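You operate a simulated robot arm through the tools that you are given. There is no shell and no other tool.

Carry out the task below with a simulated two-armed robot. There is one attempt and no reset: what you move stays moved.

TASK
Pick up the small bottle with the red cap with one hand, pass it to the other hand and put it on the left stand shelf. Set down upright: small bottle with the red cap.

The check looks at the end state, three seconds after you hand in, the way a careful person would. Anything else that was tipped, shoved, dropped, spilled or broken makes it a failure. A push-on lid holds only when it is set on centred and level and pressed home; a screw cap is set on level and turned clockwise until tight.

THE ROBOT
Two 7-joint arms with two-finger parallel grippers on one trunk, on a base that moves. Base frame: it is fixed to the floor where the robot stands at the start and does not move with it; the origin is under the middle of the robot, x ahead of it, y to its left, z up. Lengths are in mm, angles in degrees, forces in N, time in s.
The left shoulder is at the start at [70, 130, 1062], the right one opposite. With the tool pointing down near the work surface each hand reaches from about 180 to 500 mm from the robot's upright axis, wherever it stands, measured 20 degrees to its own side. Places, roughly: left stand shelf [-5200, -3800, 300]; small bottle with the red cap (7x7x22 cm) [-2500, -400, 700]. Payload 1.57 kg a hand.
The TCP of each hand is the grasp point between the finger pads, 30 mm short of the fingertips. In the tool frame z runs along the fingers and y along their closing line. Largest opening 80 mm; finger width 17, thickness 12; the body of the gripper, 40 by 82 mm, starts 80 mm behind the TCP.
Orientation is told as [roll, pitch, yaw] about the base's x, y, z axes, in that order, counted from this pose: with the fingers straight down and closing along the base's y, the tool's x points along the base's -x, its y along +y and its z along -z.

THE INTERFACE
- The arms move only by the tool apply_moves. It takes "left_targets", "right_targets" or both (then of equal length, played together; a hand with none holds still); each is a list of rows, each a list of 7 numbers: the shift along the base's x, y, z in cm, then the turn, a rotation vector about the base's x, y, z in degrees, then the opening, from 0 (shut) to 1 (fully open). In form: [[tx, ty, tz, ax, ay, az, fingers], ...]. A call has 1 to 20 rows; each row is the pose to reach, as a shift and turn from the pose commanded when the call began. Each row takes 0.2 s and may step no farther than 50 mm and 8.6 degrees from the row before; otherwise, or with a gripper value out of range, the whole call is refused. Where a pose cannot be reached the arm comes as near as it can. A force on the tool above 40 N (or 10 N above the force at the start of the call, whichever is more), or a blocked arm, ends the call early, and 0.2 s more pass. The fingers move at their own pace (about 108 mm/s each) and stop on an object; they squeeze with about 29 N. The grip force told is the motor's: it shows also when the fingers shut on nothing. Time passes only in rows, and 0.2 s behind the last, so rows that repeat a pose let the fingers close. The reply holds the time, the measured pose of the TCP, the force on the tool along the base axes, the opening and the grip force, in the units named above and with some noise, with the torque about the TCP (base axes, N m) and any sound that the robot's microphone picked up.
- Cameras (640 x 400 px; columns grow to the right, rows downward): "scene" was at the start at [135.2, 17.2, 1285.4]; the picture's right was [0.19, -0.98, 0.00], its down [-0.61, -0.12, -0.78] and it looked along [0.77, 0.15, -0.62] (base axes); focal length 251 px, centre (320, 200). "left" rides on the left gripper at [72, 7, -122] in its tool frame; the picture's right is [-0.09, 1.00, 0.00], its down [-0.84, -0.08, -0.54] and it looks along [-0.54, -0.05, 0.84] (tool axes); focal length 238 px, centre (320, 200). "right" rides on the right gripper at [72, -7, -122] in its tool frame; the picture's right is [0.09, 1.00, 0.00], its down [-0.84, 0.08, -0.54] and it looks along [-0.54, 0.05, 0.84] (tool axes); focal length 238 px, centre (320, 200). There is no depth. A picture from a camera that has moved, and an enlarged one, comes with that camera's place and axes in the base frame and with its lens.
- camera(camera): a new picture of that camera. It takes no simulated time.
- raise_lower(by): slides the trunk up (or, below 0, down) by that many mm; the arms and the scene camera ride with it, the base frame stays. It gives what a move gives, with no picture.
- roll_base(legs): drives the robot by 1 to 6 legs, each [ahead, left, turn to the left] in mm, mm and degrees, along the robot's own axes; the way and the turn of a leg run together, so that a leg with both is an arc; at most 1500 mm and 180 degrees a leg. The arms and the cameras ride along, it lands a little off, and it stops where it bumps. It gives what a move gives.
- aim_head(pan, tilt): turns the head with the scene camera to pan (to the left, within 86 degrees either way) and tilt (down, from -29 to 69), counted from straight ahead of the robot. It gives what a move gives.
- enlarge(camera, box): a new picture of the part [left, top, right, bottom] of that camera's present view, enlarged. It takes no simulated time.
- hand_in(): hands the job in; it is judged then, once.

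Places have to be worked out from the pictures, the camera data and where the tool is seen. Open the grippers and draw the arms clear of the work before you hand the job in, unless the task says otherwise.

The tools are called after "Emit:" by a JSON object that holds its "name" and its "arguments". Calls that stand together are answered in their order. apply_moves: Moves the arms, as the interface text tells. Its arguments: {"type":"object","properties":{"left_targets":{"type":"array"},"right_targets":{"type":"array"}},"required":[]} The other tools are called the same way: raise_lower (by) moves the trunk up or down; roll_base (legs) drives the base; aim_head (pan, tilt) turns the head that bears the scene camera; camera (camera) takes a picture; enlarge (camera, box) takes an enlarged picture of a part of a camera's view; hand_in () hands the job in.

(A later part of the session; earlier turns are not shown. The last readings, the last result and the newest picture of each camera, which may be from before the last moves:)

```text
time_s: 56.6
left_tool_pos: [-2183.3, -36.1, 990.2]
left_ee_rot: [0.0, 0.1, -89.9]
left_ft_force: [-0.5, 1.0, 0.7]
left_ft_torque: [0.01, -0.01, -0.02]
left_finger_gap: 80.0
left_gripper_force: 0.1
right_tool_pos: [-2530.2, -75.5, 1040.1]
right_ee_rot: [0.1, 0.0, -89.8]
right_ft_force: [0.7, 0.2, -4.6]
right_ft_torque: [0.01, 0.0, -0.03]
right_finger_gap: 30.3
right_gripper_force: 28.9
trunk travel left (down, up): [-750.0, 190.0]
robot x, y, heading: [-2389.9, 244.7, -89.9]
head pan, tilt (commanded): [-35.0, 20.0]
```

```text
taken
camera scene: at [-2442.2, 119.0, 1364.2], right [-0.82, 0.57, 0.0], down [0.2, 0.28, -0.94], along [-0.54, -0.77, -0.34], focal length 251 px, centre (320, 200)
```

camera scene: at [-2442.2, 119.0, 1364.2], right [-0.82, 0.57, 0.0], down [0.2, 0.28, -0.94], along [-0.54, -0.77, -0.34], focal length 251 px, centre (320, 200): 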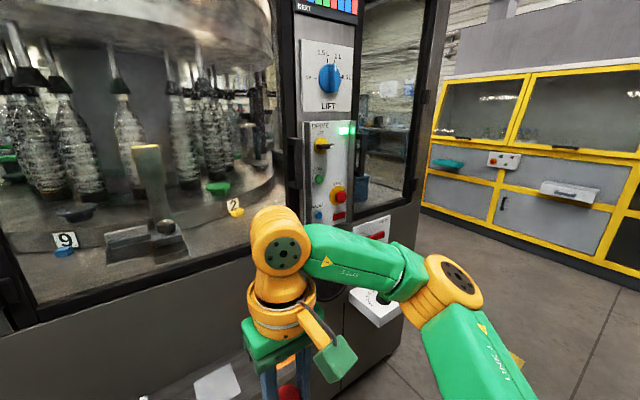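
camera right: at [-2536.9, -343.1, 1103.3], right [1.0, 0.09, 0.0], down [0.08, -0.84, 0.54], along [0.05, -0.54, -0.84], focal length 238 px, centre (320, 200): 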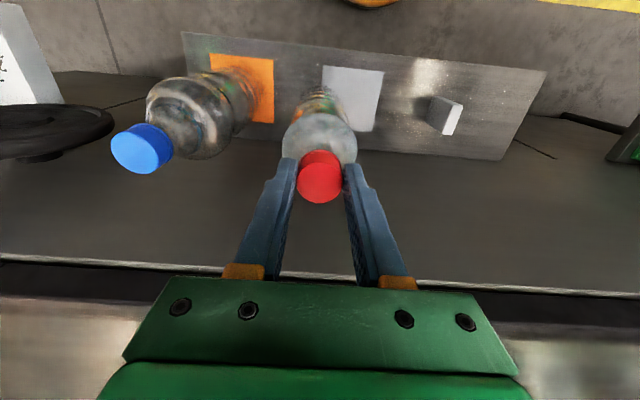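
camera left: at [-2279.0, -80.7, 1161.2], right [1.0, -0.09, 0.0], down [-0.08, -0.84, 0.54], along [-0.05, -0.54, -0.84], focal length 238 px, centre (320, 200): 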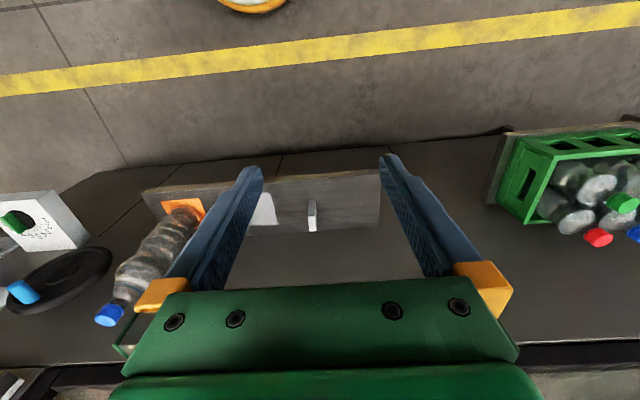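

The machine's corner ends near x≈-3500 and a yellow-framed cabinet lies at x≈-5680 (y>-2000), so the way goes along the aisle to x≈-4500 and then left. I turn and drive there, then look left.

Emit:
{"name": "roll_base", "arguments": {"legs": [[0, 0, -90], [1100, 0, 0], [950, 0, 0]]}}

Emit:
{"name": "aim_head", "arguments": {"pan": 75, "tilt": 20}}

Emit:
{"name": "camera", "arguments": {"camera": "scene"}}

Emit:
{"name": "aim_head", "arguments": {"pan": 30, "tilt": 20}}

Emit:
{"name": "camera", "arguments": {"camera": "scene"}}

```text
time_s: 70.7
left_tool_pos: [-4731.5, 27.4, 990.2]
left_ee_rot: [0.0, -0.1, -179.6]
left_ft_force: [1.1, -0.4, -0.3]
left_ft_torque: [0.0, -0.03, 0.03]
left_finger_gap: 80.1
left_gripper_force: 0.0
right_tool_pos: [-4773.1, 374.1, 1040.2]
right_ee_rot: [0.1, 0.0, -179.7]
right_ft_force: [-0.4, -0.2, -4.8]
right_ft_torque: [-0.02, -0.01, 0.0]
right_finger_gap: 30.4
right_gripper_force: 28.7
trunk travel left (down, up): [-750.0, 190.0]
robot x, y, heading: [-4455.0, 235.2, -179.7]
head pan, tilt (commanded): [-35.0, 20.0]
```

```text
time_s: 72.6
left_tool_pos: [-4734.5, 26.5, 990.5]
left_ee_rot: [-0.1, 0.1, -179.6]
left_ft_force: [0.1, 0.1, 0.6]
left_ft_torque: [0.02, -0.02, 0.0]
left_finger_gap: 80.1
left_gripper_force: 0.0
right_tool_pos: [-4773.8, 373.2, 1038.7]
right_ee_rot: [0.0, 0.0, -179.6]
right_ft_force: [0.8, -0.1, -4.4]
right_ft_torque: [0.03, -0.03, -0.01]
right_finger_gap: 30.5
right_gripper_force: 29.1
trunk travel left (down, up): [-750.0, 190.0]
robot x, y, heading: [-4452.4, 233.8, -179.7]
head pan, tilt (commanded): [75.0, 20.0]
```

```text
taken
camera scene: at [-4526.6, 144.5, 1364.3], right [-0.97, 0.26, 0.0], down [0.09, 0.33, -0.94], along [-0.24, -0.91, -0.34], focal length 251 px, centre (320, 200)
```

scene: 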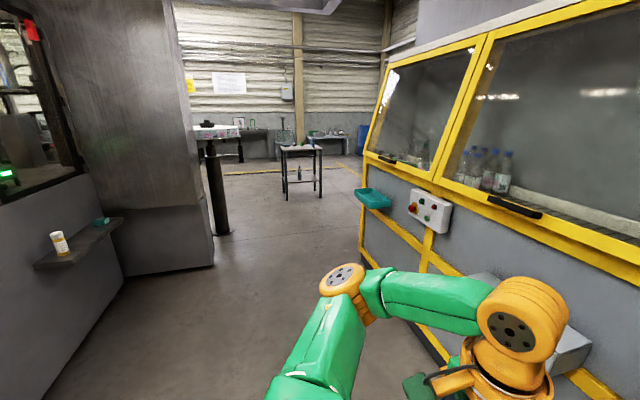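

```text
time_s: 73.7
left_tool_pos: [-4732.4, 26.7, 990.6]
left_ee_rot: [0.0, 0.1, -179.7]
left_ft_force: [0.3, -0.1, -0.3]
left_ft_torque: [-0.04, -0.02, -0.01]
left_finger_gap: 79.9
left_gripper_force: 0.1
right_tool_pos: [-4772.7, 375.0, 1039.5]
right_ee_rot: [0.1, 0.1, -179.7]
right_ft_force: [-0.2, 0.1, -5.0]
right_ft_torque: [0.01, 0.0, 0.0]
right_finger_gap: 30.4
right_gripper_force: 29.1
trunk travel left (down, up): [-750.0, 190.0]
robot x, y, heading: [-4449.1, 233.6, -179.9]
head pan, tilt (commanded): [30.0, 20.0]
```

```text
taken
camera scene: at [-4583.1, 187.5, 1364.3], right [-0.5, 0.86, 0.0], down [0.3, 0.17, -0.94], along [-0.81, -0.47, -0.34], focal length 251 px, centre (320, 200)
```

scene: 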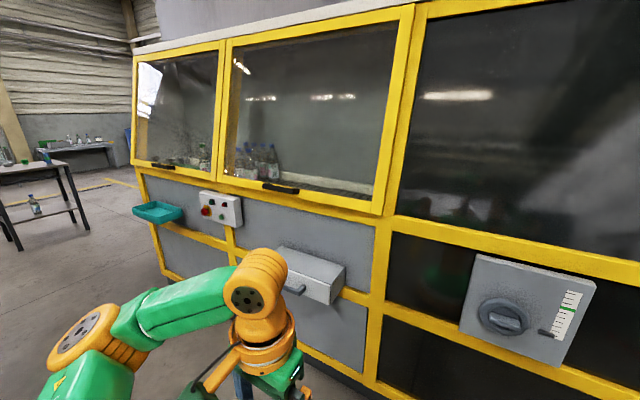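

The stand with a lower shelf is visible at about [-5230, -3700], with a blue-capped bottle on its shelf. I turn left and drive down the gap between machine and cabinet to get nearer.

Emit:
{"name": "roll_base", "arguments": {"legs": [[0, 0, 90], [900, -350, 0], [1000, -100, 0]]}}

Emit:
{"name": "aim_head", "arguments": {"pan": -10, "tilt": 25}}

Emit:
{"name": "camera", "arguments": {"camera": "scene"}}

Emit:
{"name": "enlarge", "arguments": {"camera": "scene", "box": [200, 60, 460, 240]}}

```text
time_s: 87.4
left_tool_pos: [-4685.6, -1953.7, 991.2]
left_ee_rot: [0.0, 0.0, -89.6]
left_ft_force: [-0.4, 0.5, 0.6]
left_ft_torque: [-0.01, 0.0, 0.01]
left_finger_gap: 79.8
left_gripper_force: 0.0
right_tool_pos: [-5031.8, -1994.1, 1039.9]
right_ee_rot: [-0.1, 0.0, -89.7]
right_ft_force: [-0.7, 0.4, -4.6]
right_ft_torque: [0.01, 0.01, 0.01]
right_finger_gap: 30.4
right_gripper_force: 29.0
trunk travel left (down, up): [-750.0, 190.0]
robot x, y, heading: [-4889.4, -1671.2, -89.6]
head pan, tilt (commanded): [30.0, 20.0]
```

```text
time_s: 88.5
left_tool_pos: [-4684.9, -1955.6, 991.3]
left_ee_rot: [0.0, 0.1, -89.5]
left_ft_force: [0.6, 0.5, -0.1]
left_ft_torque: [0.04, -0.01, 0.0]
left_finger_gap: 80.2
left_gripper_force: 0.0
right_tool_pos: [-5031.4, -1996.7, 1039.7]
right_ee_rot: [0.0, 0.1, -89.6]
right_ft_force: [-0.6, 0.5, -4.8]
right_ft_torque: [0.01, -0.01, 0.02]
right_finger_gap: 30.7
right_gripper_force: 28.7
trunk travel left (down, up): [-750.0, 190.0]
robot x, y, heading: [-4892.2, -1672.6, -89.5]
head pan, tilt (commanded): [-10.0, 25.0]
```

```text
taken
camera scene: at [-4906.7, -1815.6, 1356.2], right [-0.99, 0.17, 0.0], down [0.07, 0.42, -0.91], along [-0.15, -0.89, -0.42], focal length 251 px, centre (320, 200)
```

scene: 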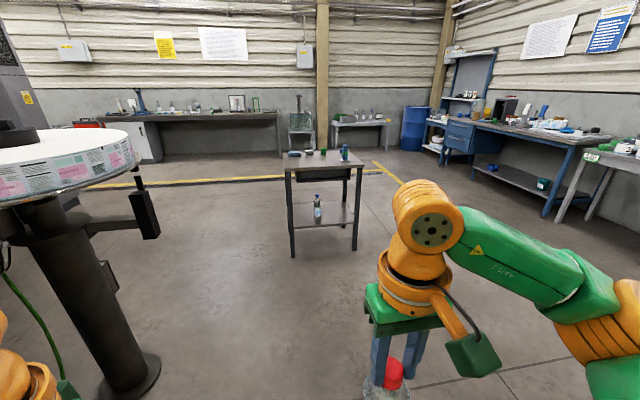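

```text
2.22 times, centred on (330, 150) of scene
camera zoom: at [-4906.7, -1815.6, 1356.2], right [-0.99, 0.17, 0.0], down [0.07, 0.42, -0.91], along [-0.15, -0.89, -0.42], focal length 558 px, centre (298, 311)
```

zoom: 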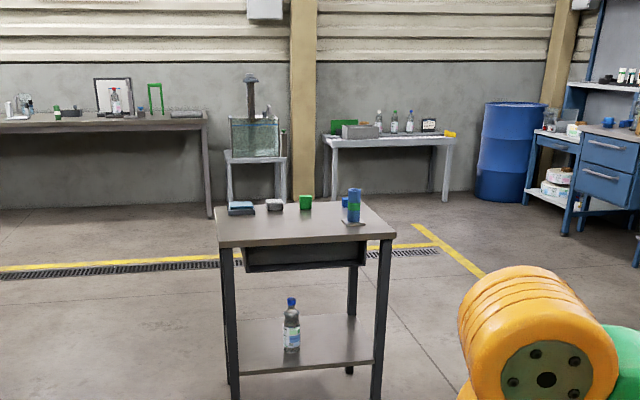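

The stand's shelf (about x -4985…-5497, y -3546…-3984, z≈300) is open at its front under the table top, with a blue-capped bottle near its middle. I'll hand over here: first bring the right hand with the bottle forward, inward and up, while the left hand rotates to point forward-right and 30° down.

Emit:
{"name": "apply_moves", "arguments": {"right_targets": [[1, -1.5, 1, 0, 0, 0, 0], [2, -3, 2, 0, 0, 0, 0], [3, -4.5, 3, 0, 0, 0, 0], [4, -6, 4, 0, 0, 0, 0], [5, -7.5, 5, 0, 0, 0, 0], [6, -9, 6, 0, 0, 0, 0], [7, -10.3, 7, 0, 0, 0, 0], [8, -11.6, 8, 0, 0, 0, 0], [8, -11.6, 8, 0, 0, 0, 0]]}}

Emit:
{"name": "apply_moves", "arguments": {"left_targets": [[-0.7, -1.1, -1.4, -5.86, 1.57, -2.72, 1], [-1.5, -2.3, -2.8, -11.72, 3.14, -5.44, 1], [-2.2, -3.5, -4.2, -17.57, 4.71, -8.15, 1], [-3, -4.6, -5.6, -23.43, 6.28, -10.87, 1], [-3.8, -5.8, -7, -29.29, 7.85, -13.59, 1], [-4.5, -7, -8.4, -35.15, 9.41, -16.31, 1], [-5.3, -8.2, -9.8, -41.01, 10.98, -19.03, 1], [-6, -9.4, -11.2, -46.86, 12.55, -21.74, 1], [-6.8, -10.6, -12.6, -52.72, 14.12, -24.46, 1], [-7.6, -11.7, -14.1, -58.58, 15.69, -27.18, 1], [-7.6, -11.7, -14.1, -58.58, 15.69, -27.18, 1]]}}

Emit:
{"name": "aim_head", "arguments": {"pan": 0, "tilt": 50}}

Emit:
{"name": "camera", "arguments": {"camera": "scene"}}

Emit:
{"name": "camera", "arguments": {"camera": "left"}}

```text
time_s: 90.5
left_tool_pos: [-4684.7, -1955.8, 990.5]
left_ee_rot: [-0.1, 0.1, -89.7]
left_ft_force: [0.6, -0.1, 0.2]
left_ft_torque: [0.01, -0.02, 0.0]
left_finger_gap: 80.0
left_gripper_force: 0.1
right_tool_pos: [-4960.2, -2096.4, 1109.4]
right_ee_rot: [0.0, 0.0, -89.7]
right_ft_force: [-0.1, 0.2, -4.6]
right_ft_torque: [0.02, -0.04, 0.01]
right_finger_gap: 30.5
right_gripper_force: 28.6
right hand out of reach, approached as far as the arm can: row 7, 8, 9
trunk travel left (down, up): [-750.0, 190.0]
robot x, y, heading: [-4893.7, -1672.7, -89.7]
head pan, tilt (commanded): [-10.0, 25.0]
```

```text
time_s: 92.8
left_tool_pos: [-4760.2, -2072.3, 850.9]
left_ee_rot: [-0.7, -60.1, -119.3]
left_ft_force: [0.0, -0.4, -0.1]
left_ft_torque: [0.0, 0.03, -0.01]
left_finger_gap: 79.9
left_gripper_force: 0.2
right_tool_pos: [-4959.6, -2096.1, 1109.3]
right_ee_rot: [-0.1, 0.0, -89.7]
right_ft_force: [-0.4, -1.1, -5.7]
right_ft_torque: [-0.02, -0.03, 0.01]
right_finger_gap: 30.5
right_gripper_force: 29.0
trunk travel left (down, up): [-750.0, 190.0]
robot x, y, heading: [-4891.8, -1674.5, -89.5]
head pan, tilt (commanded): [-10.0, 25.0]
```

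```text
time_s: 93.7
left_tool_pos: [-4760.3, -2072.7, 849.5]
left_ee_rot: [-0.7, -59.9, -119.2]
left_ft_force: [0.2, 0.4, 0.0]
left_ft_torque: [-0.02, 0.02, -0.01]
left_finger_gap: 80.0
left_gripper_force: 0.0
right_tool_pos: [-4959.0, -2096.4, 1109.2]
right_ee_rot: [0.0, 0.0, -89.6]
right_ft_force: [0.2, 1.0, -4.6]
right_ft_torque: [0.04, 0.0, 0.04]
right_finger_gap: 30.5
right_gripper_force: 29.3
trunk travel left (down, up): [-750.0, 190.0]
robot x, y, heading: [-4892.4, -1674.2, -89.6]
head pan, tilt (commanded): [0.0, 50.0]
```

```text
taken
camera scene: at [-4890.7, -1802.1, 1318.7], right [-1.0, 0.0, 0.0], down [0.0, 0.77, -0.64], along [0.0, -0.64, -0.77], focal length 251 px, centre (320, 200)
```

scene: 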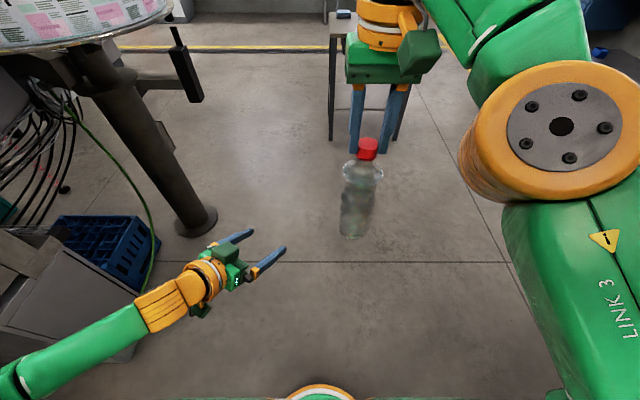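

```text
taken
camera left: at [-4684.5, -1953.2, 847.9], right [0.84, -0.54, 0.07], down [-0.04, 0.08, 1.0], along [-0.54, -0.84, 0.05], focal length 238 px, centre (320, 200)
```

left: 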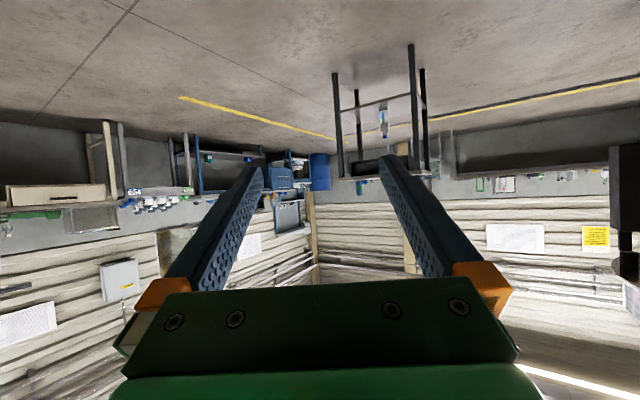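

Left hand orientation is as planned; the right hand stopped at its reach limit at [-4959, -2096, 1109] with the bottle hanging vertical (base z≈880). I pull it back 20 mm and lower the left hand below the bottle base, then bring it under the bottle axis.

Emit:
{"name": "apply_moves", "arguments": {"right_targets": [[0, 1, 0, 0, 0, 0, 0], [0, 2, 0, 0, 0, 0, 0], [0, 2, 0, 0, 0, 0, 0]], "left_targets": [[0, 0, -1.5, 0, 0, 0, 1], [0, 0, -3, 0, 0, 0, 1], [0, 0, -4.5, 0, 0, 0, 1]]}}

Emit:
{"name": "camera", "arguments": {"camera": "left"}}

```text
time_s: 94.5
left_tool_pos: [-4760.9, -2073.5, 804.6]
left_ee_rot: [-0.8, -59.9, -119.2]
left_ft_force: [-0.9, 0.5, 0.2]
left_ft_torque: [-0.02, 0.03, 0.03]
left_finger_gap: 80.2
left_gripper_force: 0.0
right_tool_pos: [-4959.2, -2076.7, 1109.7]
right_ee_rot: [0.0, 0.1, -89.8]
right_ft_force: [0.5, -0.3, -4.7]
right_ft_torque: [0.04, 0.02, -0.01]
right_finger_gap: 30.4
right_gripper_force: 29.2
trunk travel left (down, up): [-750.0, 190.0]
robot x, y, heading: [-4892.8, -1676.6, -89.8]
head pan, tilt (commanded): [0.0, 50.0]
```

```text
taken
camera left: at [-4684.2, -1953.5, 802.6], right [0.84, -0.54, 0.07], down [-0.04, 0.08, 1.0], along [-0.54, -0.84, 0.05], focal length 238 px, centre (320, 200)
```

left: 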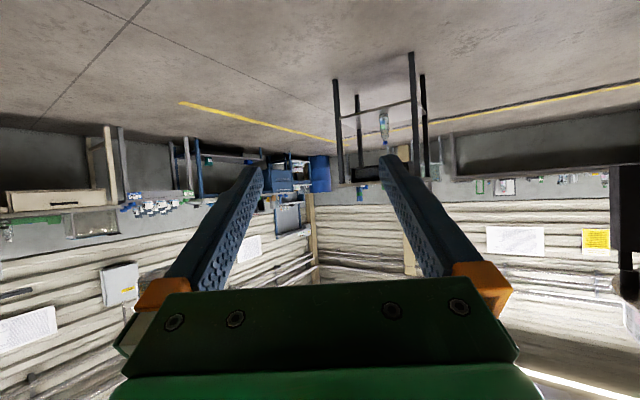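

The right hand is now at [-4959, -2077, 1110]. I slide the left hand sideways, 75 mm below the bottle base, under the bottle axis.

Emit:
{"name": "apply_moves", "arguments": {"left_targets": [[-4, -0.1, 0, 0, 0, 0, 1], [-8, -0.2, 0, 0, 0, 0, 1], [-12, -0.3, 0, 0, 0, 0, 1], [-16, -0.3, 0, 0, 0, 0, 1], [-19.8, -0.3, 0, 0, 0, 0, 1], [-19.8, -0.3, 0, 0, 0, 0, 1]]}}

Emit:
{"name": "camera", "arguments": {"camera": "left"}}

Emit:
{"name": "camera", "arguments": {"camera": "scene"}}

Emit:
{"name": "camera", "arguments": {"camera": "right"}}

```text
time_s: 95.9
left_tool_pos: [-4959.4, -2074.5, 805.1]
left_ee_rot: [-0.8, -59.9, -119.2]
left_ft_force: [1.0, 0.5, 0.4]
left_ft_torque: [0.0, 0.01, 0.0]
left_finger_gap: 80.1
left_gripper_force: 0.1
right_tool_pos: [-4959.0, -2075.0, 1110.3]
right_ee_rot: [0.0, 0.1, -89.6]
right_ft_force: [0.2, -0.1, -5.7]
right_ft_torque: [0.01, 0.07, 0.0]
right_finger_gap: 30.6
right_gripper_force: 29.3
trunk travel left (down, up): [-750.0, 190.0]
robot x, y, heading: [-4889.7, -1674.8, -89.8]
head pan, tilt (commanded): [0.0, 50.0]
```

```text
taken
camera left: at [-4883.1, -1956.0, 803.2], right [0.84, -0.54, 0.07], down [-0.04, 0.08, 1.0], along [-0.54, -0.84, 0.05], focal length 238 px, centre (320, 200)
```

left: 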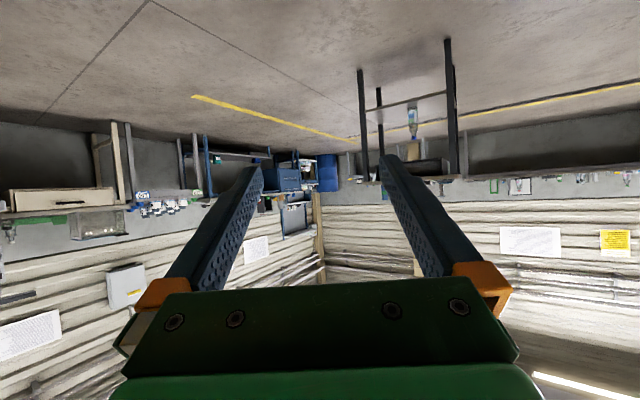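

```text
taken
camera scene: at [-4890.1, -1802.1, 1318.6], right [-1.0, 0.0, 0.0], down [0.0, 0.77, -0.64], along [0.0, -0.64, -0.77], focal length 251 px, centre (320, 200)
```

scene: 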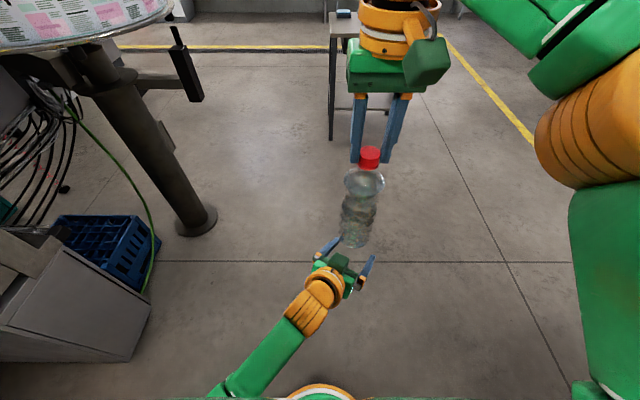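

```text
taken
camera right: at [-4965.2, -2003.3, 1233.9], right [1.0, 0.1, 0.0], down [0.08, -0.84, 0.54], along [0.05, -0.54, -0.84], focal length 238 px, centre (320, 200)
```

right: 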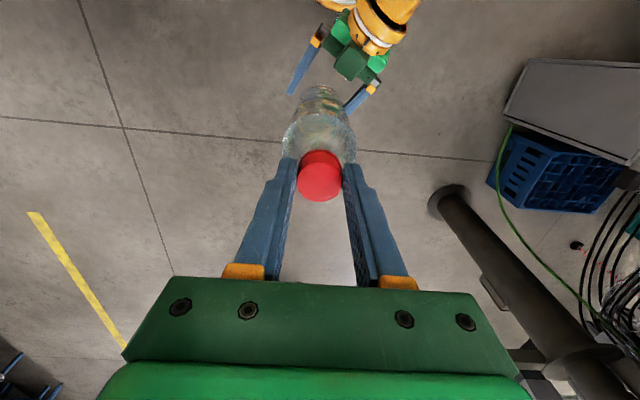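

From both views the left fingers straddle the bottle's axis from below. I raise the left hand 95 mm so the fingers start to flank the base, then check.

Emit:
{"name": "apply_moves", "arguments": {"left_targets": [[0, 0, 2.5, 0, 0, 0, 1], [0, 0, 5, 0, 0, 0, 1], [0, 0, 7, 0, 0, 0, 1], [0, 0, 8.5, 0, 0, 0, 1], [0, 0, 9.5, 0, 0, 0, 1], [0, 0, 9.5, 0, 0, 0, 1]]}}

Emit:
{"name": "camera", "arguments": {"camera": "left"}}

Emit:
{"name": "enlarge", "arguments": {"camera": "scene", "box": [270, 120, 450, 300]}}

Emit:
{"name": "enlarge", "arguments": {"camera": "right", "box": [240, 0, 420, 180]}}

```text
time_s: 97.3
left_tool_pos: [-4959.2, -2073.8, 900.2]
left_ee_rot: [-0.7, -59.9, -119.2]
left_ft_force: [0.4, 0.0, 0.2]
left_ft_torque: [0.02, -0.01, -0.01]
left_finger_gap: 79.9
left_gripper_force: 0.1
right_tool_pos: [-4959.0, -2075.8, 1108.7]
right_ee_rot: [0.1, 0.0, -89.6]
right_ft_force: [0.6, 0.1, -5.6]
right_ft_torque: [0.01, 0.03, 0.02]
right_finger_gap: 30.8
right_gripper_force: 28.8
trunk travel left (down, up): [-750.0, 190.0]
robot x, y, heading: [-4893.0, -1669.0, -89.6]
head pan, tilt (commanded): [0.0, 50.0]
```

```text
taken
camera left: at [-4882.9, -1955.4, 897.8], right [0.84, -0.54, 0.07], down [-0.04, 0.08, 1.0], along [-0.54, -0.84, 0.05], focal length 238 px, centre (320, 200)
```

left: 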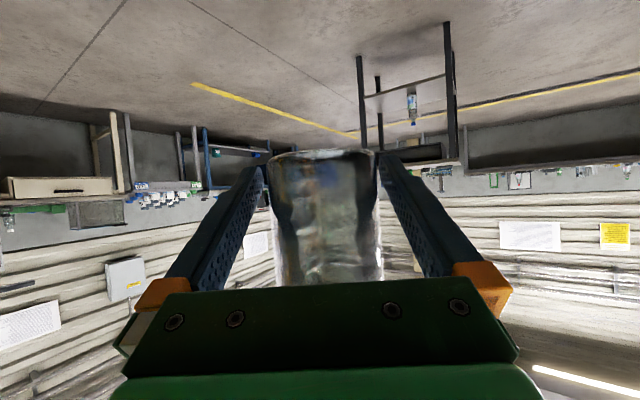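

```text
2.22 times, centred on (360, 210) of scene
camera zoom: at [-4890.8, -1802.1, 1318.6], right [-1.0, 0.0, 0.0], down [0.0, 0.77, -0.64], along [0.0, -0.64, -0.77], focal length 558 px, centre (231, 178)
```

zoom: 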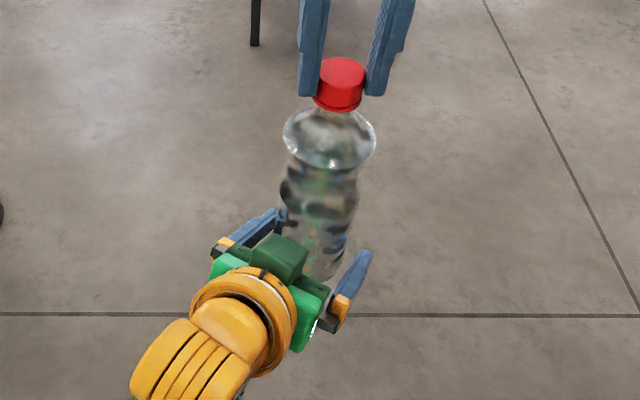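

```text
2.22 times, centred on (330, 90) of right
camera zoom: at [-4965.8, -2003.3, 1233.9], right [1.0, 0.1, 0.0], down [0.08, -0.84, 0.54], along [0.05, -0.54, -0.84], focal length 530 px, centre (298, 444)
```

zoom: 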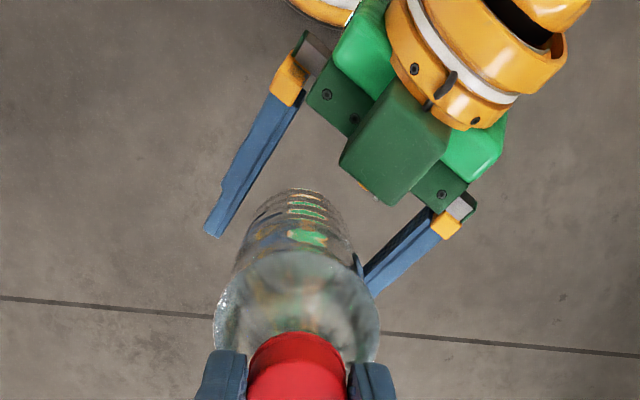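

The bottle stands centred between the left fingers (left camera), with no contact. I raise the left hand another 62 mm to mid-body height slowly, watching forces.

Emit:
{"name": "apply_moves", "arguments": {"left_targets": [[0, -0.1, 1, 0, 0, 0, 1], [0, -0.1, 2, 0, 0, 0, 1], [0, -0.1, 3, 0, 0, 0, 1], [0, -0.1, 4, 0, 0, 0, 1], [0, -0.1, 5, 0, 0, 0, 1], [0, -0.1, 6.2, 0, 0, 0, 1], [0, -0.1, 6.2, 0, 0, 0, 1]]}}

Emit:
{"name": "camera", "arguments": {"camera": "left"}}

Emit:
{"name": "enlarge", "arguments": {"camera": "scene", "box": [270, 100, 450, 280]}}

Emit:
{"name": "enlarge", "arguments": {"camera": "right", "box": [240, 20, 420, 200]}}

```text
time_s: 99.1
left_tool_pos: [-4933.7, -2079.3, 933.2]
left_ee_rot: [7.7, -56.1, -124.9]
left_ft_force: [-3.3, 2.3, -0.3]
left_ft_torque: [0.03, 0.01, -0.06]
left_finger_gap: 80.1
left_gripper_force: 0.1
right_tool_pos: [-4959.3, -2075.6, 1109.6]
right_ee_rot: [0.1, 0.0, -89.7]
right_ft_force: [3.6, -2.0, -5.1]
right_ft_torque: [-0.44, -0.56, 0.02]
right_finger_gap: 31.3
right_gripper_force: 28.8
trunk travel left (down, up): [-750.0, 190.0]
robot x, y, heading: [-4890.5, -1675.0, -89.7]
head pan, tilt (commanded): [0.0, 50.0]
stopped in row 7 (left hand): the arm was blocked; the commanded pose is now the measured one
```

```text
taken
camera left: at [-4861.3, -1958.6, 940.9], right [0.84, -0.52, 0.15], down [-0.14, 0.06, 0.99], along [-0.52, -0.85, -0.02], focal length 238 px, centre (320, 200)
```

left: 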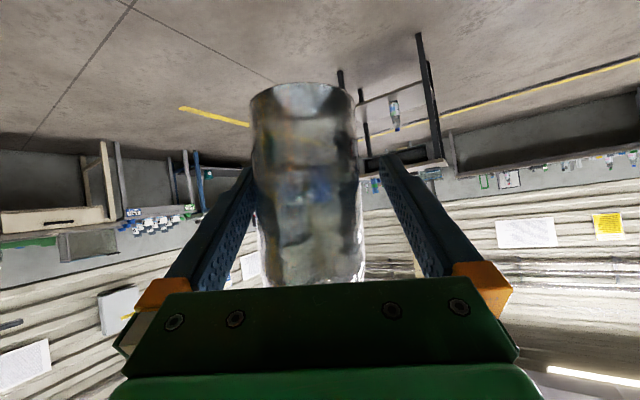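

```text
2.22 times, centred on (360, 190) of scene
camera zoom: at [-4890.6, -1802.1, 1318.6], right [-1.0, 0.0, 0.0], down [0.0, 0.77, -0.64], along [0.0, -0.64, -0.77], focal length 558 px, centre (231, 222)
```

zoom: 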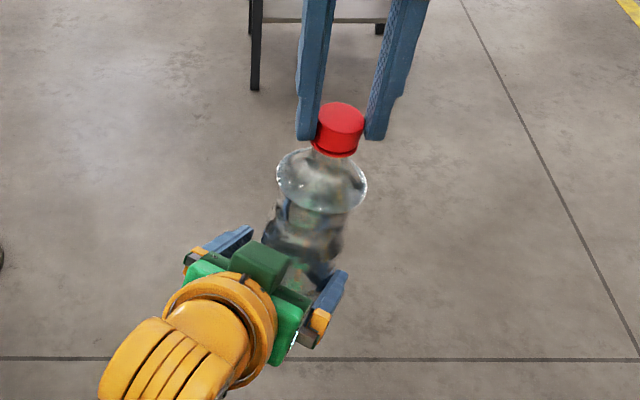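

```text
2.22 times, centred on (330, 110) of right
camera zoom: at [-4965.4, -2003.5, 1233.7], right [1.0, 0.1, 0.0], down [0.08, -0.84, 0.54], along [0.05, -0.54, -0.84], focal length 530 px, centre (298, 400)
```

zoom: 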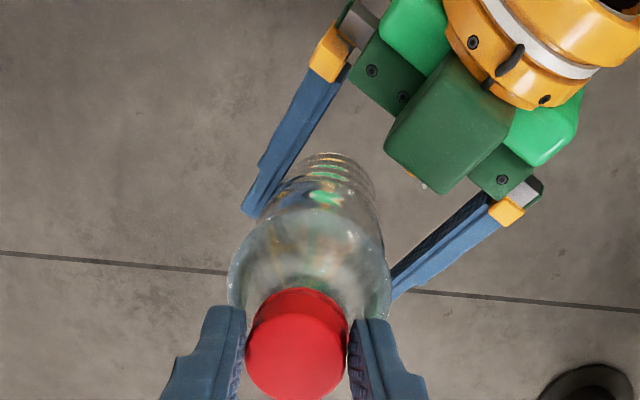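

The left arm got blocked (probably its forearm near the torso), drifted ~25 mm sideways and pressed lightly on the bottle. I return the left hand to its previous free pose to relieve this.

Emit:
{"name": "apply_moves", "arguments": {"left_targets": [[-0.7, 0.15, -0.8, -0.1, 1.5, -0.3, 1], [-1.3, 0.3, -1.6, -0.2, 3.0, -0.65, 1], [-1.9, 0.4, -2.5, -0.3, 4.5, -1.0, 1], [-2.55, 0.55, -3.3, -0.4, 6.0, -1.3, 1], [-2.55, 0.55, -3.3, -0.4, 6.0, -1.3, 1]]}}

Emit:
{"name": "camera", "arguments": {"camera": "left"}}

Emit:
{"name": "camera", "arguments": {"camera": "scene"}}

Emit:
{"name": "enlarge", "arguments": {"camera": "right", "box": [240, 20, 420, 200]}}

```text
time_s: 100.3
left_tool_pos: [-4961.2, -2072.8, 900.9]
left_ee_rot: [-2.1, -60.0, -118.0]
left_ft_force: [0.2, -0.6, -0.2]
left_ft_torque: [-0.02, 0.03, 0.0]
left_finger_gap: 79.9
left_gripper_force: 0.1
right_tool_pos: [-4959.4, -2075.2, 1110.1]
right_ee_rot: [0.0, 0.1, -89.8]
right_ft_force: [-0.2, 0.0, -4.3]
right_ft_torque: [0.03, 0.03, 0.05]
right_finger_gap: 30.6
right_gripper_force: 29.0
trunk travel left (down, up): [-750.0, 190.0]
robot x, y, heading: [-4893.4, -1672.6, -89.8]
head pan, tilt (commanded): [0.0, 50.0]
```

```text
taken
camera left: at [-4885.4, -1954.2, 900.4], right [0.84, -0.54, 0.06], down [-0.03, 0.07, 1.0], along [-0.54, -0.84, 0.05], focal length 238 px, centre (320, 200)
```

left: 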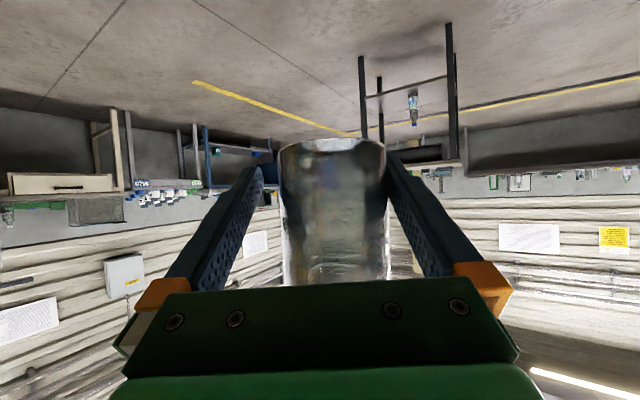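

```text
taken
camera scene: at [-4890.8, -1802.0, 1318.6], right [-1.0, 0.0, 0.0], down [0.0, 0.77, -0.64], along [0.0, -0.64, -0.77], focal length 251 px, centre (320, 200)
```

scene: 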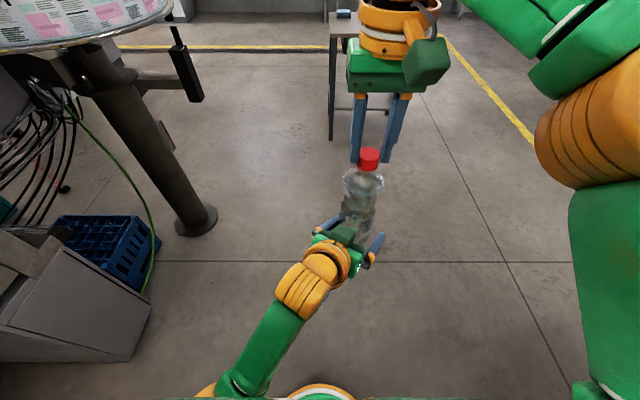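

```text
2.22 times, centred on (330, 110) of right
camera zoom: at [-4965.8, -2003.4, 1233.9], right [1.0, 0.1, 0.0], down [0.08, -0.84, 0.54], along [0.05, -0.54, -0.84], focal length 530 px, centre (298, 400)
```

zoom: 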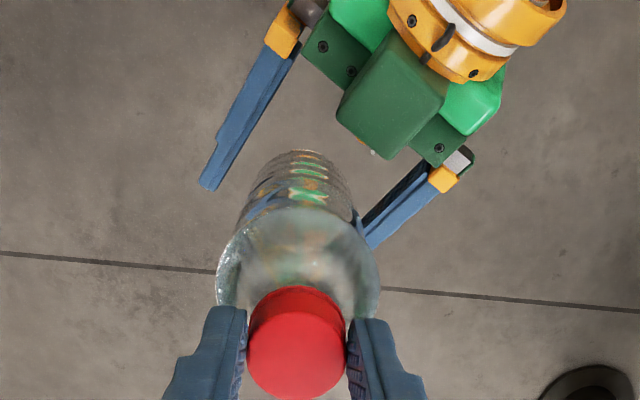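

The left hand is free again with zero forces. I check whether the bottle still hangs vertical.

Emit:
{"name": "enlarge", "arguments": {"camera": "scene", "box": [290, 130, 430, 280]}}

Emit:
{"name": "enlarge", "arguments": {"camera": "left", "box": [220, 110, 420, 290]}}

```text
2.67 times, centred on (360, 205) of scene
camera zoom: at [-4890.8, -1802.0, 1318.6], right [-1.0, 0.0, 0.0], down [0.0, 0.77, -0.64], along [0.0, -0.64, -0.77], focal length 670 px, centre (213, 187)
```

zoom: 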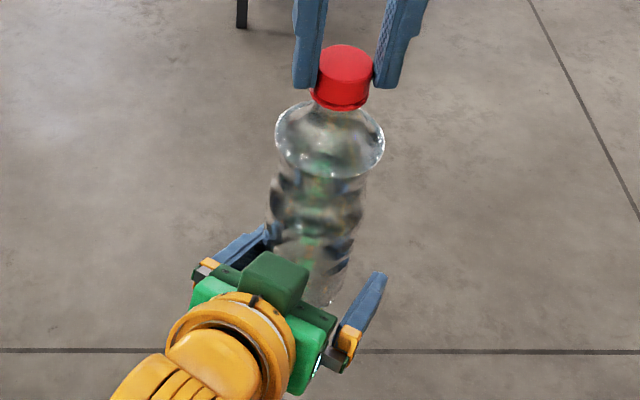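

```text
2.22 times, centred on (320, 200) of left
camera zoom: at [-4885.4, -1954.2, 900.4], right [0.84, -0.54, 0.06], down [-0.03, 0.07, 1.0], along [-0.54, -0.84, 0.05], focal length 530 px, centre (320, 200)
```

zoom: 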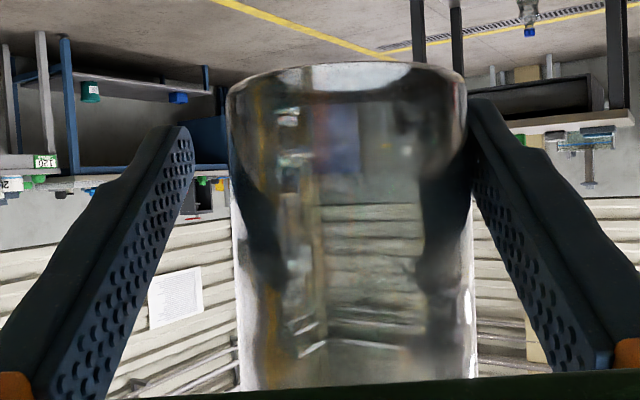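

The bottle tilts only ~1.5°, fine. I recentre the left fingers by ~5 mm on it, then lower the right hand by 62 mm so the left fingers sit at mid-body, instead of raising the left arm.

Emit:
{"name": "apply_moves", "arguments": {"left_targets": [[0.42, -0.27, 0, 0, 0, 0, 1], [0.42, -0.27, 0, 0, 0, 0, 1]]}}

Emit:
{"name": "apply_moves", "arguments": {"right_targets": [[0, 0, -1, 0, 0, 0, 0], [0, 0, -2, 0, 0, 0, 0], [0, 0, -3, 0, 0, 0, 0], [0, 0, -4, 0, 0, 0, 0], [0, 0, -5, 0, 0, 0, 0], [0, 0, -6.2, 0, 0, 0, 0], [0, 0, -6.2, 0, 0, 0, 0]]}}

Emit:
{"name": "enlarge", "arguments": {"camera": "left", "box": [220, 50, 420, 290]}}

Emit:
{"name": "enlarge", "arguments": {"camera": "scene", "box": [290, 130, 430, 280]}}

Emit:
{"name": "enlarge", "arguments": {"camera": "right", "box": [240, 20, 420, 200]}}

```text
time_s: 100.9
left_tool_pos: [-4956.8, -2076.1, 902.2]
left_ee_rot: [-2.0, -59.9, -118.1]
left_ft_force: [0.6, -0.2, -0.1]
left_ft_torque: [0.0, -0.06, 0.02]
left_finger_gap: 79.6
left_gripper_force: 0.0
right_tool_pos: [-4959.3, -2075.3, 1109.0]
right_ee_rot: [0.0, 0.1, -89.7]
right_ft_force: [0.0, 0.0, -5.0]
right_ft_torque: [0.05, 0.05, 0.02]
right_finger_gap: 30.5
right_gripper_force: 29.3
trunk travel left (down, up): [-750.0, 190.0]
robot x, y, heading: [-4889.7, -1674.3, -89.7]
head pan, tilt (commanded): [0.0, 50.0]
```

```text
time_s: 102.5
left_tool_pos: [-4957.2, -2076.1, 901.6]
left_ee_rot: [-2.1, -59.8, -118.0]
left_ft_force: [-0.2, 0.4, 0.0]
left_ft_torque: [-0.02, -0.01, 0.01]
left_finger_gap: 80.2
left_gripper_force: 0.1
right_tool_pos: [-4960.6, -2075.2, 1047.4]
right_ee_rot: [0.1, 0.1, -89.9]
right_ft_force: [0.4, 0.5, -4.6]
right_ft_torque: [0.04, 0.01, -0.03]
right_finger_gap: 30.6
right_gripper_force: 29.3
trunk travel left (down, up): [-750.0, 190.0]
robot x, y, heading: [-4889.4, -1675.4, -89.7]
head pan, tilt (commanded): [0.0, 50.0]
```

```text
1.67 times, centred on (320, 170) of left
camera zoom: at [-4881.0, -1957.0, 900.5], right [0.84, -0.54, 0.06], down [-0.03, 0.07, 1.0], along [-0.54, -0.84, 0.05], focal length 397 px, centre (320, 250)
```

zoom: 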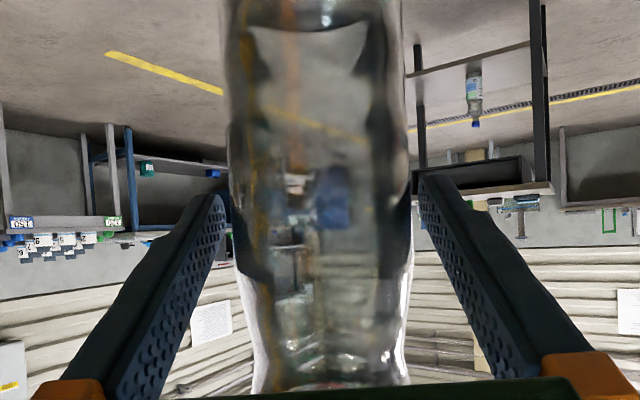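

```text
2.67 times, centred on (360, 205) of scene
camera zoom: at [-4890.7, -1801.9, 1318.7], right [-1.0, 0.0, 0.0], down [0.0, 0.77, -0.64], along [0.0, -0.64, -0.77], focal length 670 px, centre (213, 187)
```

zoom: 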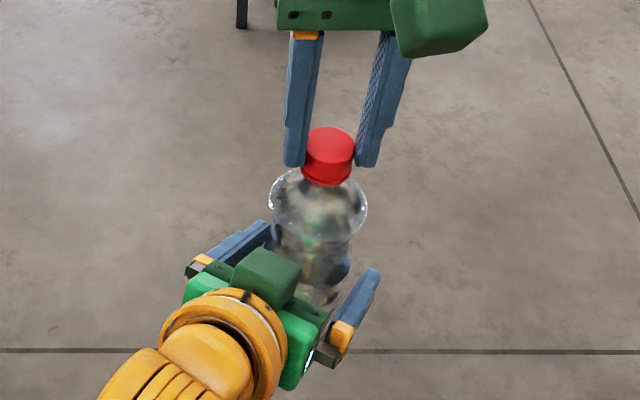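

```text
2.22 times, centred on (330, 110) of right
camera zoom: at [-4966.1, -2003.2, 1171.8], right [1.0, 0.1, 0.0], down [0.08, -0.84, 0.54], along [0.05, -0.54, -0.84], focal length 530 px, centre (298, 400)
```

zoom: 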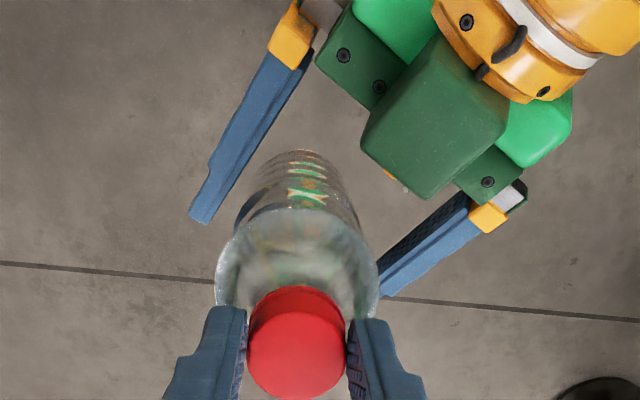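

The bottle sits centred between the left fingers at mid-body, with no contact force. I close the left fingers on it.

Emit:
{"name": "apply_moves", "arguments": {"left_targets": [[0, 0, 0, 0, 0, 0, 0.88], [0, 0, 0, 0, 0, 0, 0.8], [0, 0, 0, 0, 0, 0, 0.7], [0, 0, 0, 0, 0, 0, 0.5], [0, 0, 0, 0, 0, 0, 0.0], [0, 0, 0, 0, 0, 0, 0.0]]}}

Emit:
{"name": "enlarge", "arguments": {"camera": "left", "box": [220, 50, 420, 290]}}

Emit:
{"name": "enlarge", "arguments": {"camera": "scene", "box": [290, 130, 430, 280]}}

```text
time_s: 103.9
left_tool_pos: [-4958.0, -2076.3, 901.6]
left_ee_rot: [-1.9, -59.9, -118.1]
left_ft_force: [-1.9, -2.3, 0.9]
left_ft_torque: [-0.04, -0.3, 0.05]
left_finger_gap: 63.7
left_gripper_force: 28.4
right_tool_pos: [-4960.3, -2074.8, 1048.6]
right_ee_rot: [0.1, 0.1, -89.8]
right_ft_force: [0.2, 2.9, -4.8]
right_ft_torque: [0.4, 0.21, -0.03]
right_finger_gap: 30.4
right_gripper_force: 28.7
trunk travel left (down, up): [-750.0, 190.0]
robot x, y, heading: [-4892.9, -1676.4, -89.9]
head pan, tilt (commanded): [0.0, 50.0]
```

```text
1.67 times, centred on (320, 170) of left
camera zoom: at [-4881.0, -1957.1, 900.5], right [0.84, -0.54, 0.06], down [-0.03, 0.07, 1.0], along [-0.54, -0.84, 0.05], focal length 397 px, centre (320, 250)
```

zoom: 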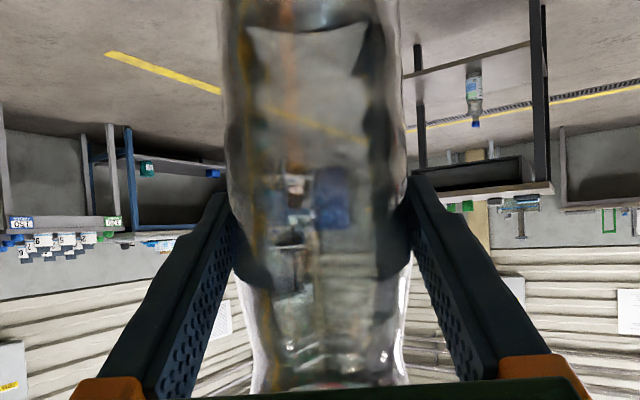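

```text
2.67 times, centred on (360, 205) of scene
camera zoom: at [-4890.8, -1802.1, 1318.6], right [-1.0, 0.0, 0.0], down [0.0, 0.77, -0.64], along [0.0, -0.64, -0.77], focal length 670 px, centre (213, 187)
```

zoom: 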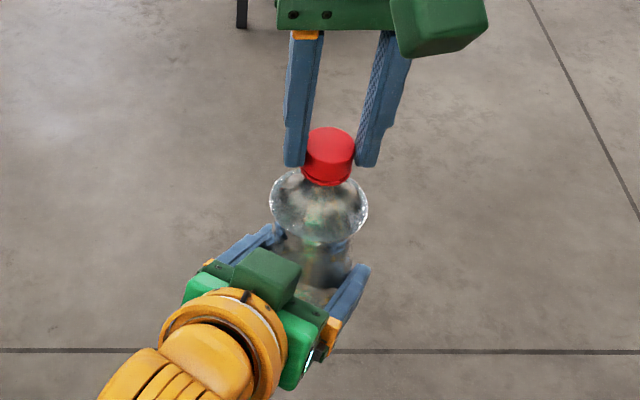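

The left hand holds the body firmly (gap 63.7 mm, 28 N). Now I open the right fingers and draw the right hand straight up off the cap.

Emit:
{"name": "apply_moves", "arguments": {"right_targets": [[0, 0, 0, 0, 0, 0, 0.5], [0, 0, 0, 0, 0, 0, 0.7], [0, 0, 0, 0, 0, 0, 0.7], [0, 0, 1, 0, 0, 0, 0.7], [0, 0, 2.5, 0, 0, 0, 0.7], [0, 0, 4, 0, 0, 0, 0.7], [0, 0, 6, 0, 0, 0, 0.7], [0, 0, 6, 0, 0, 0, 0.7]]}}

Emit:
{"name": "camera", "arguments": {"camera": "scene"}}

Emit:
{"name": "camera", "arguments": {"camera": "left"}}

```text
time_s: 105.7
left_tool_pos: [-4957.4, -2075.4, 901.6]
left_ee_rot: [-2.0, -60.0, -118.0]
left_ft_force: [-0.8, 0.6, 1.0]
left_ft_torque: [0.0, 0.0, 0.0]
left_finger_gap: 63.6
left_gripper_force: 29.2
right_tool_pos: [-4959.0, -2075.7, 1107.7]
right_ee_rot: [0.2, 0.1, -89.7]
right_ft_force: [0.5, -1.4, -0.4]
right_ft_torque: [0.01, -0.02, -0.03]
right_finger_gap: 55.8
right_gripper_force: 0.0
trunk travel left (down, up): [-750.0, 190.0]
robot x, y, heading: [-4893.8, -1671.8, -89.8]
head pan, tilt (commanded): [0.0, 50.0]
```

```text
taken
camera scene: at [-4891.0, -1802.1, 1318.6], right [-1.0, 0.0, 0.0], down [0.0, 0.77, -0.64], along [0.0, -0.64, -0.77], focal length 251 px, centre (320, 200)
```

scene: 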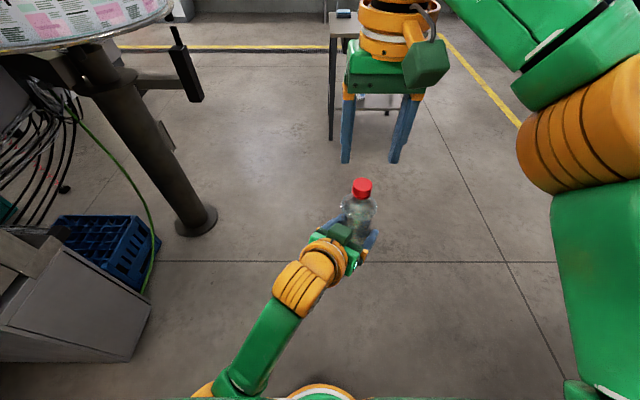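

```text
taken
camera left: at [-4881.1, -1957.2, 900.5], right [0.84, -0.54, 0.06], down [-0.03, 0.07, 1.0], along [-0.54, -0.84, 0.05], focal length 238 px, centre (320, 200)
```

left: 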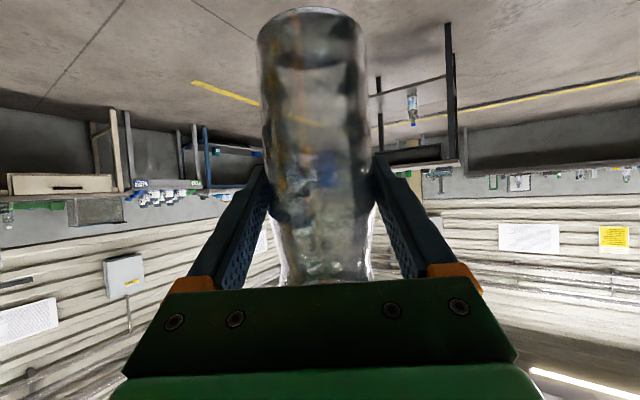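

The bottle has passed to the left hand; the right fingers are clear above it. I retract the right hand upward and to its side, and re-read the forces.

Emit:
{"name": "apply_moves", "arguments": {"right_targets": [[-2, 1, 2, 0, 0, 0, 0.7], [-5, 3, 3, 0, 0, 0, 0.7], [-9, 5, 3, 0, 0, 0, 0.7], [-13, 7, 3, 0, 0, 0, 0.7], [-13, 7, 3, 0, 0, 0, 0.7]]}}

Emit:
{"name": "camera", "arguments": {"camera": "scene"}}

```text
time_s: 106.9
left_tool_pos: [-4956.5, -2076.5, 901.2]
left_ee_rot: [-2.1, -59.9, -118.0]
left_ft_force: [0.0, -0.6, -0.1]
left_ft_torque: [0.04, 0.0, -0.04]
left_finger_gap: 63.4
left_gripper_force: 28.3
right_tool_pos: [-5089.6, -2006.4, 1139.2]
right_ee_rot: [0.0, 0.1, -89.6]
right_ft_force: [0.5, -0.8, -0.2]
right_ft_torque: [0.03, -0.01, -0.01]
right_finger_gap: 55.9
right_gripper_force: 0.0
trunk travel left (down, up): [-750.0, 190.0]
robot x, y, heading: [-4892.7, -1674.2, -89.6]
head pan, tilt (commanded): [0.0, 50.0]
```

```text
taken
camera scene: at [-4890.0, -1802.5, 1318.6], right [-1.0, 0.0, 0.0], down [0.0, 0.77, -0.64], along [0.0, -0.64, -0.77], focal length 251 px, centre (320, 200)
```

scene: 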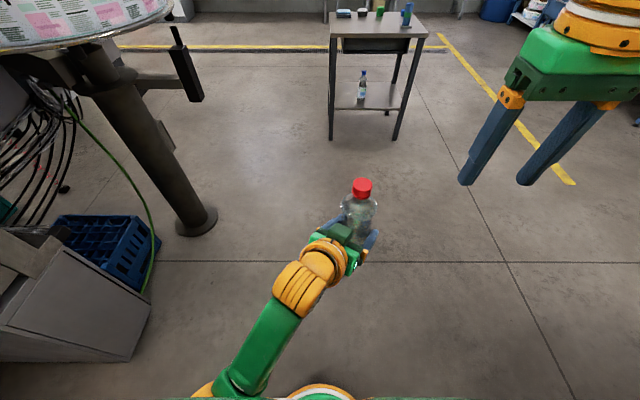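

The left hand holds the bottle alone. I now turn the left tool about the vertical to point straight ahead and move it forward-left (bottle stays upright), clear of the torso.

Emit:
{"name": "apply_moves", "arguments": {"left_targets": [[1.8, -1.2, 0, 0, 0, 3.5, 0], [3.6, -2.4, 0, 0, 0, 7, 0], [5.4, -3.6, 0, 0, 0, 10.5, 0], [7.2, -4.8, 0, 0, 0, 14, 0], [9, -6, 0, 0, 0, 17.5, 0], [10.8, -7.2, 0, 0, 0, 21, 0], [12.6, -8.4, 0, 0, 0, 24.5, 0], [14.5, -9.6, 0, 0, 0, 28.2, 0], [14.5, -9.6, 0, 0, 0, 28.2, 0]]}}

Emit:
{"name": "camera", "arguments": {"camera": "scene"}}

Emit:
{"name": "camera", "arguments": {"camera": "left"}}

```text
time_s: 108.9
left_tool_pos: [-4812.0, -2172.9, 901.9]
left_ee_rot: [-1.9, -60.0, -89.8]
left_ft_force: [-0.3, -0.4, -0.2]
left_ft_torque: [0.02, 0.0, -0.04]
left_finger_gap: 63.7
left_gripper_force: 28.7
right_tool_pos: [-5088.7, -2006.3, 1139.9]
right_ee_rot: [0.1, 0.0, -89.7]
right_ft_force: [-0.4, 0.7, -0.3]
right_ft_torque: [0.01, -0.03, -0.01]
right_finger_gap: 56.0
right_gripper_force: 0.1
trunk travel left (down, up): [-750.0, 190.0]
robot x, y, heading: [-4888.2, -1675.0, -89.5]
head pan, tilt (commanded): [0.0, 50.0]
```

```text
taken
camera scene: at [-4890.6, -1802.1, 1318.6], right [-1.0, 0.0, 0.0], down [0.0, 0.77, -0.64], along [0.0, -0.64, -0.77], focal length 251 px, centre (320, 200)
```

scene: 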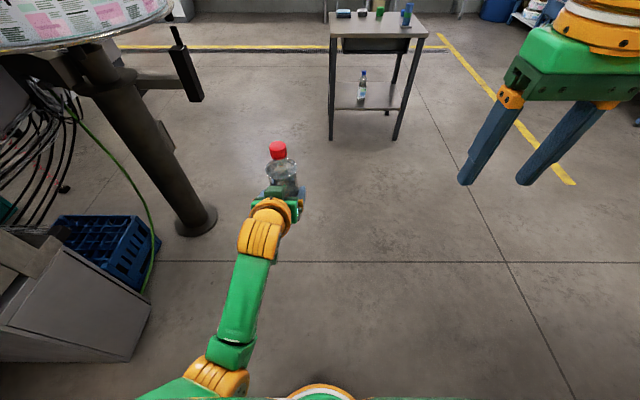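

```text
taken
camera left: at [-4801.0, -2031.5, 900.5], right [1.0, -0.07, 0.06], down [-0.06, 0.05, 1.0], along [-0.08, -1.0, 0.05], focal length 238 px, centre (320, 200)
```

left: 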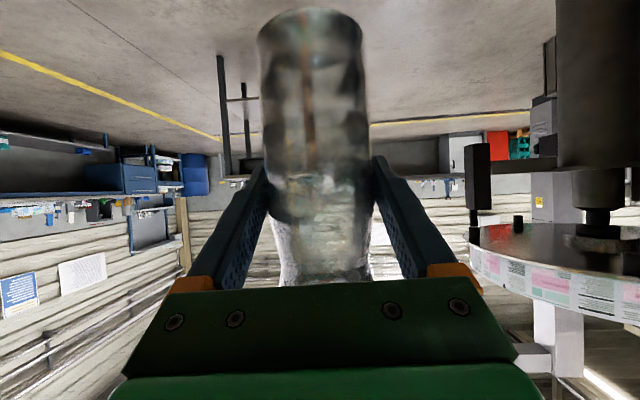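

The bottle is held ahead of the left shoulder, upright. I drive toward the stand in two gentle legs and then look at it.

Emit:
{"name": "roll_base", "arguments": {"legs": [[550, -100, 0], [450, -420, 0]]}}

Emit:
{"name": "aim_head", "arguments": {"pan": 10, "tilt": 45}}

Emit:
{"name": "camera", "arguments": {"camera": "scene"}}

Emit:
{"name": "camera", "arguments": {"camera": "left"}}

```text
time_s: 115.2
left_tool_pos: [-5332.3, -3168.0, 901.9]
left_ee_rot: [-2.0, -59.9, -90.1]
left_ft_force: [-0.3, 0.5, 0.6]
left_ft_torque: [0.04, 0.01, -0.01]
left_finger_gap: 63.7
left_gripper_force: 28.9
right_tool_pos: [-5609.4, -2999.5, 1139.0]
right_ee_rot: [0.0, 0.0, -90.0]
right_ft_force: [-0.1, 0.2, 0.7]
right_ft_torque: [0.02, 0.01, 0.01]
right_finger_gap: 56.2
right_gripper_force: 0.0
trunk travel left (down, up): [-750.0, 190.0]
robot x, y, heading: [-5409.7, -2668.0, -90.1]
head pan, tilt (commanded): [0.0, 50.0]
```

```text
time_s: 115.9
left_tool_pos: [-5333.7, -3168.1, 900.5]
left_ee_rot: [-2.0, -59.8, -90.3]
left_ft_force: [-0.4, -0.1, 0.0]
left_ft_torque: [0.01, 0.0, -0.02]
left_finger_gap: 63.9
left_gripper_force: 29.0
right_tool_pos: [-5609.9, -2999.8, 1139.2]
right_ee_rot: [0.0, 0.0, -90.0]
right_ft_force: [0.0, 0.2, 0.0]
right_ft_torque: [-0.01, -0.04, 0.04]
right_finger_gap: 56.0
right_gripper_force: 0.0
trunk travel left (down, up): [-750.0, 190.0]
robot x, y, heading: [-5409.8, -2667.1, -89.9]
head pan, tilt (commanded): [10.0, 45.0]
```

```text
taken
camera scene: at [-5396.0, -2800.1, 1325.5], right [-0.98, -0.17, 0.0], down [-0.12, 0.7, -0.71], along [0.12, -0.7, -0.71], focal length 251 px, centre (320, 200)
```

scene: 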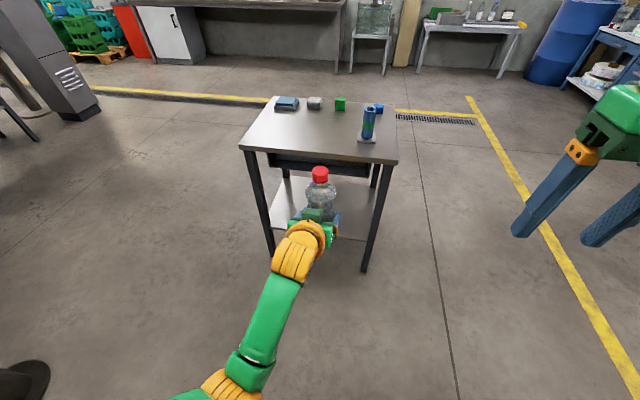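

```text
taken
camera left: at [-5321.6, -3026.5, 900.3], right [0.99, -0.08, 0.06], down [-0.06, 0.05, 1.0], along [-0.08, -1.0, 0.05], focal length 238 px, centre (320, 200)
```

left: 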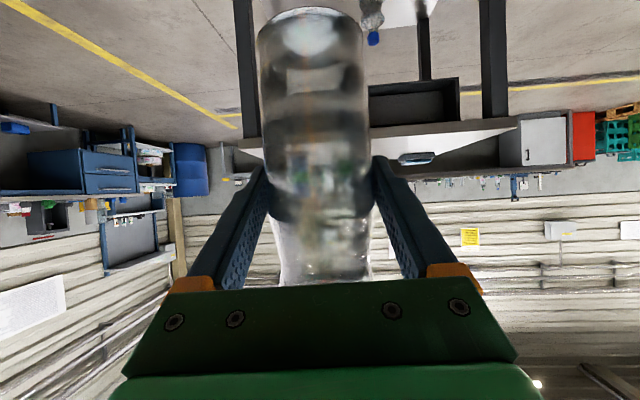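

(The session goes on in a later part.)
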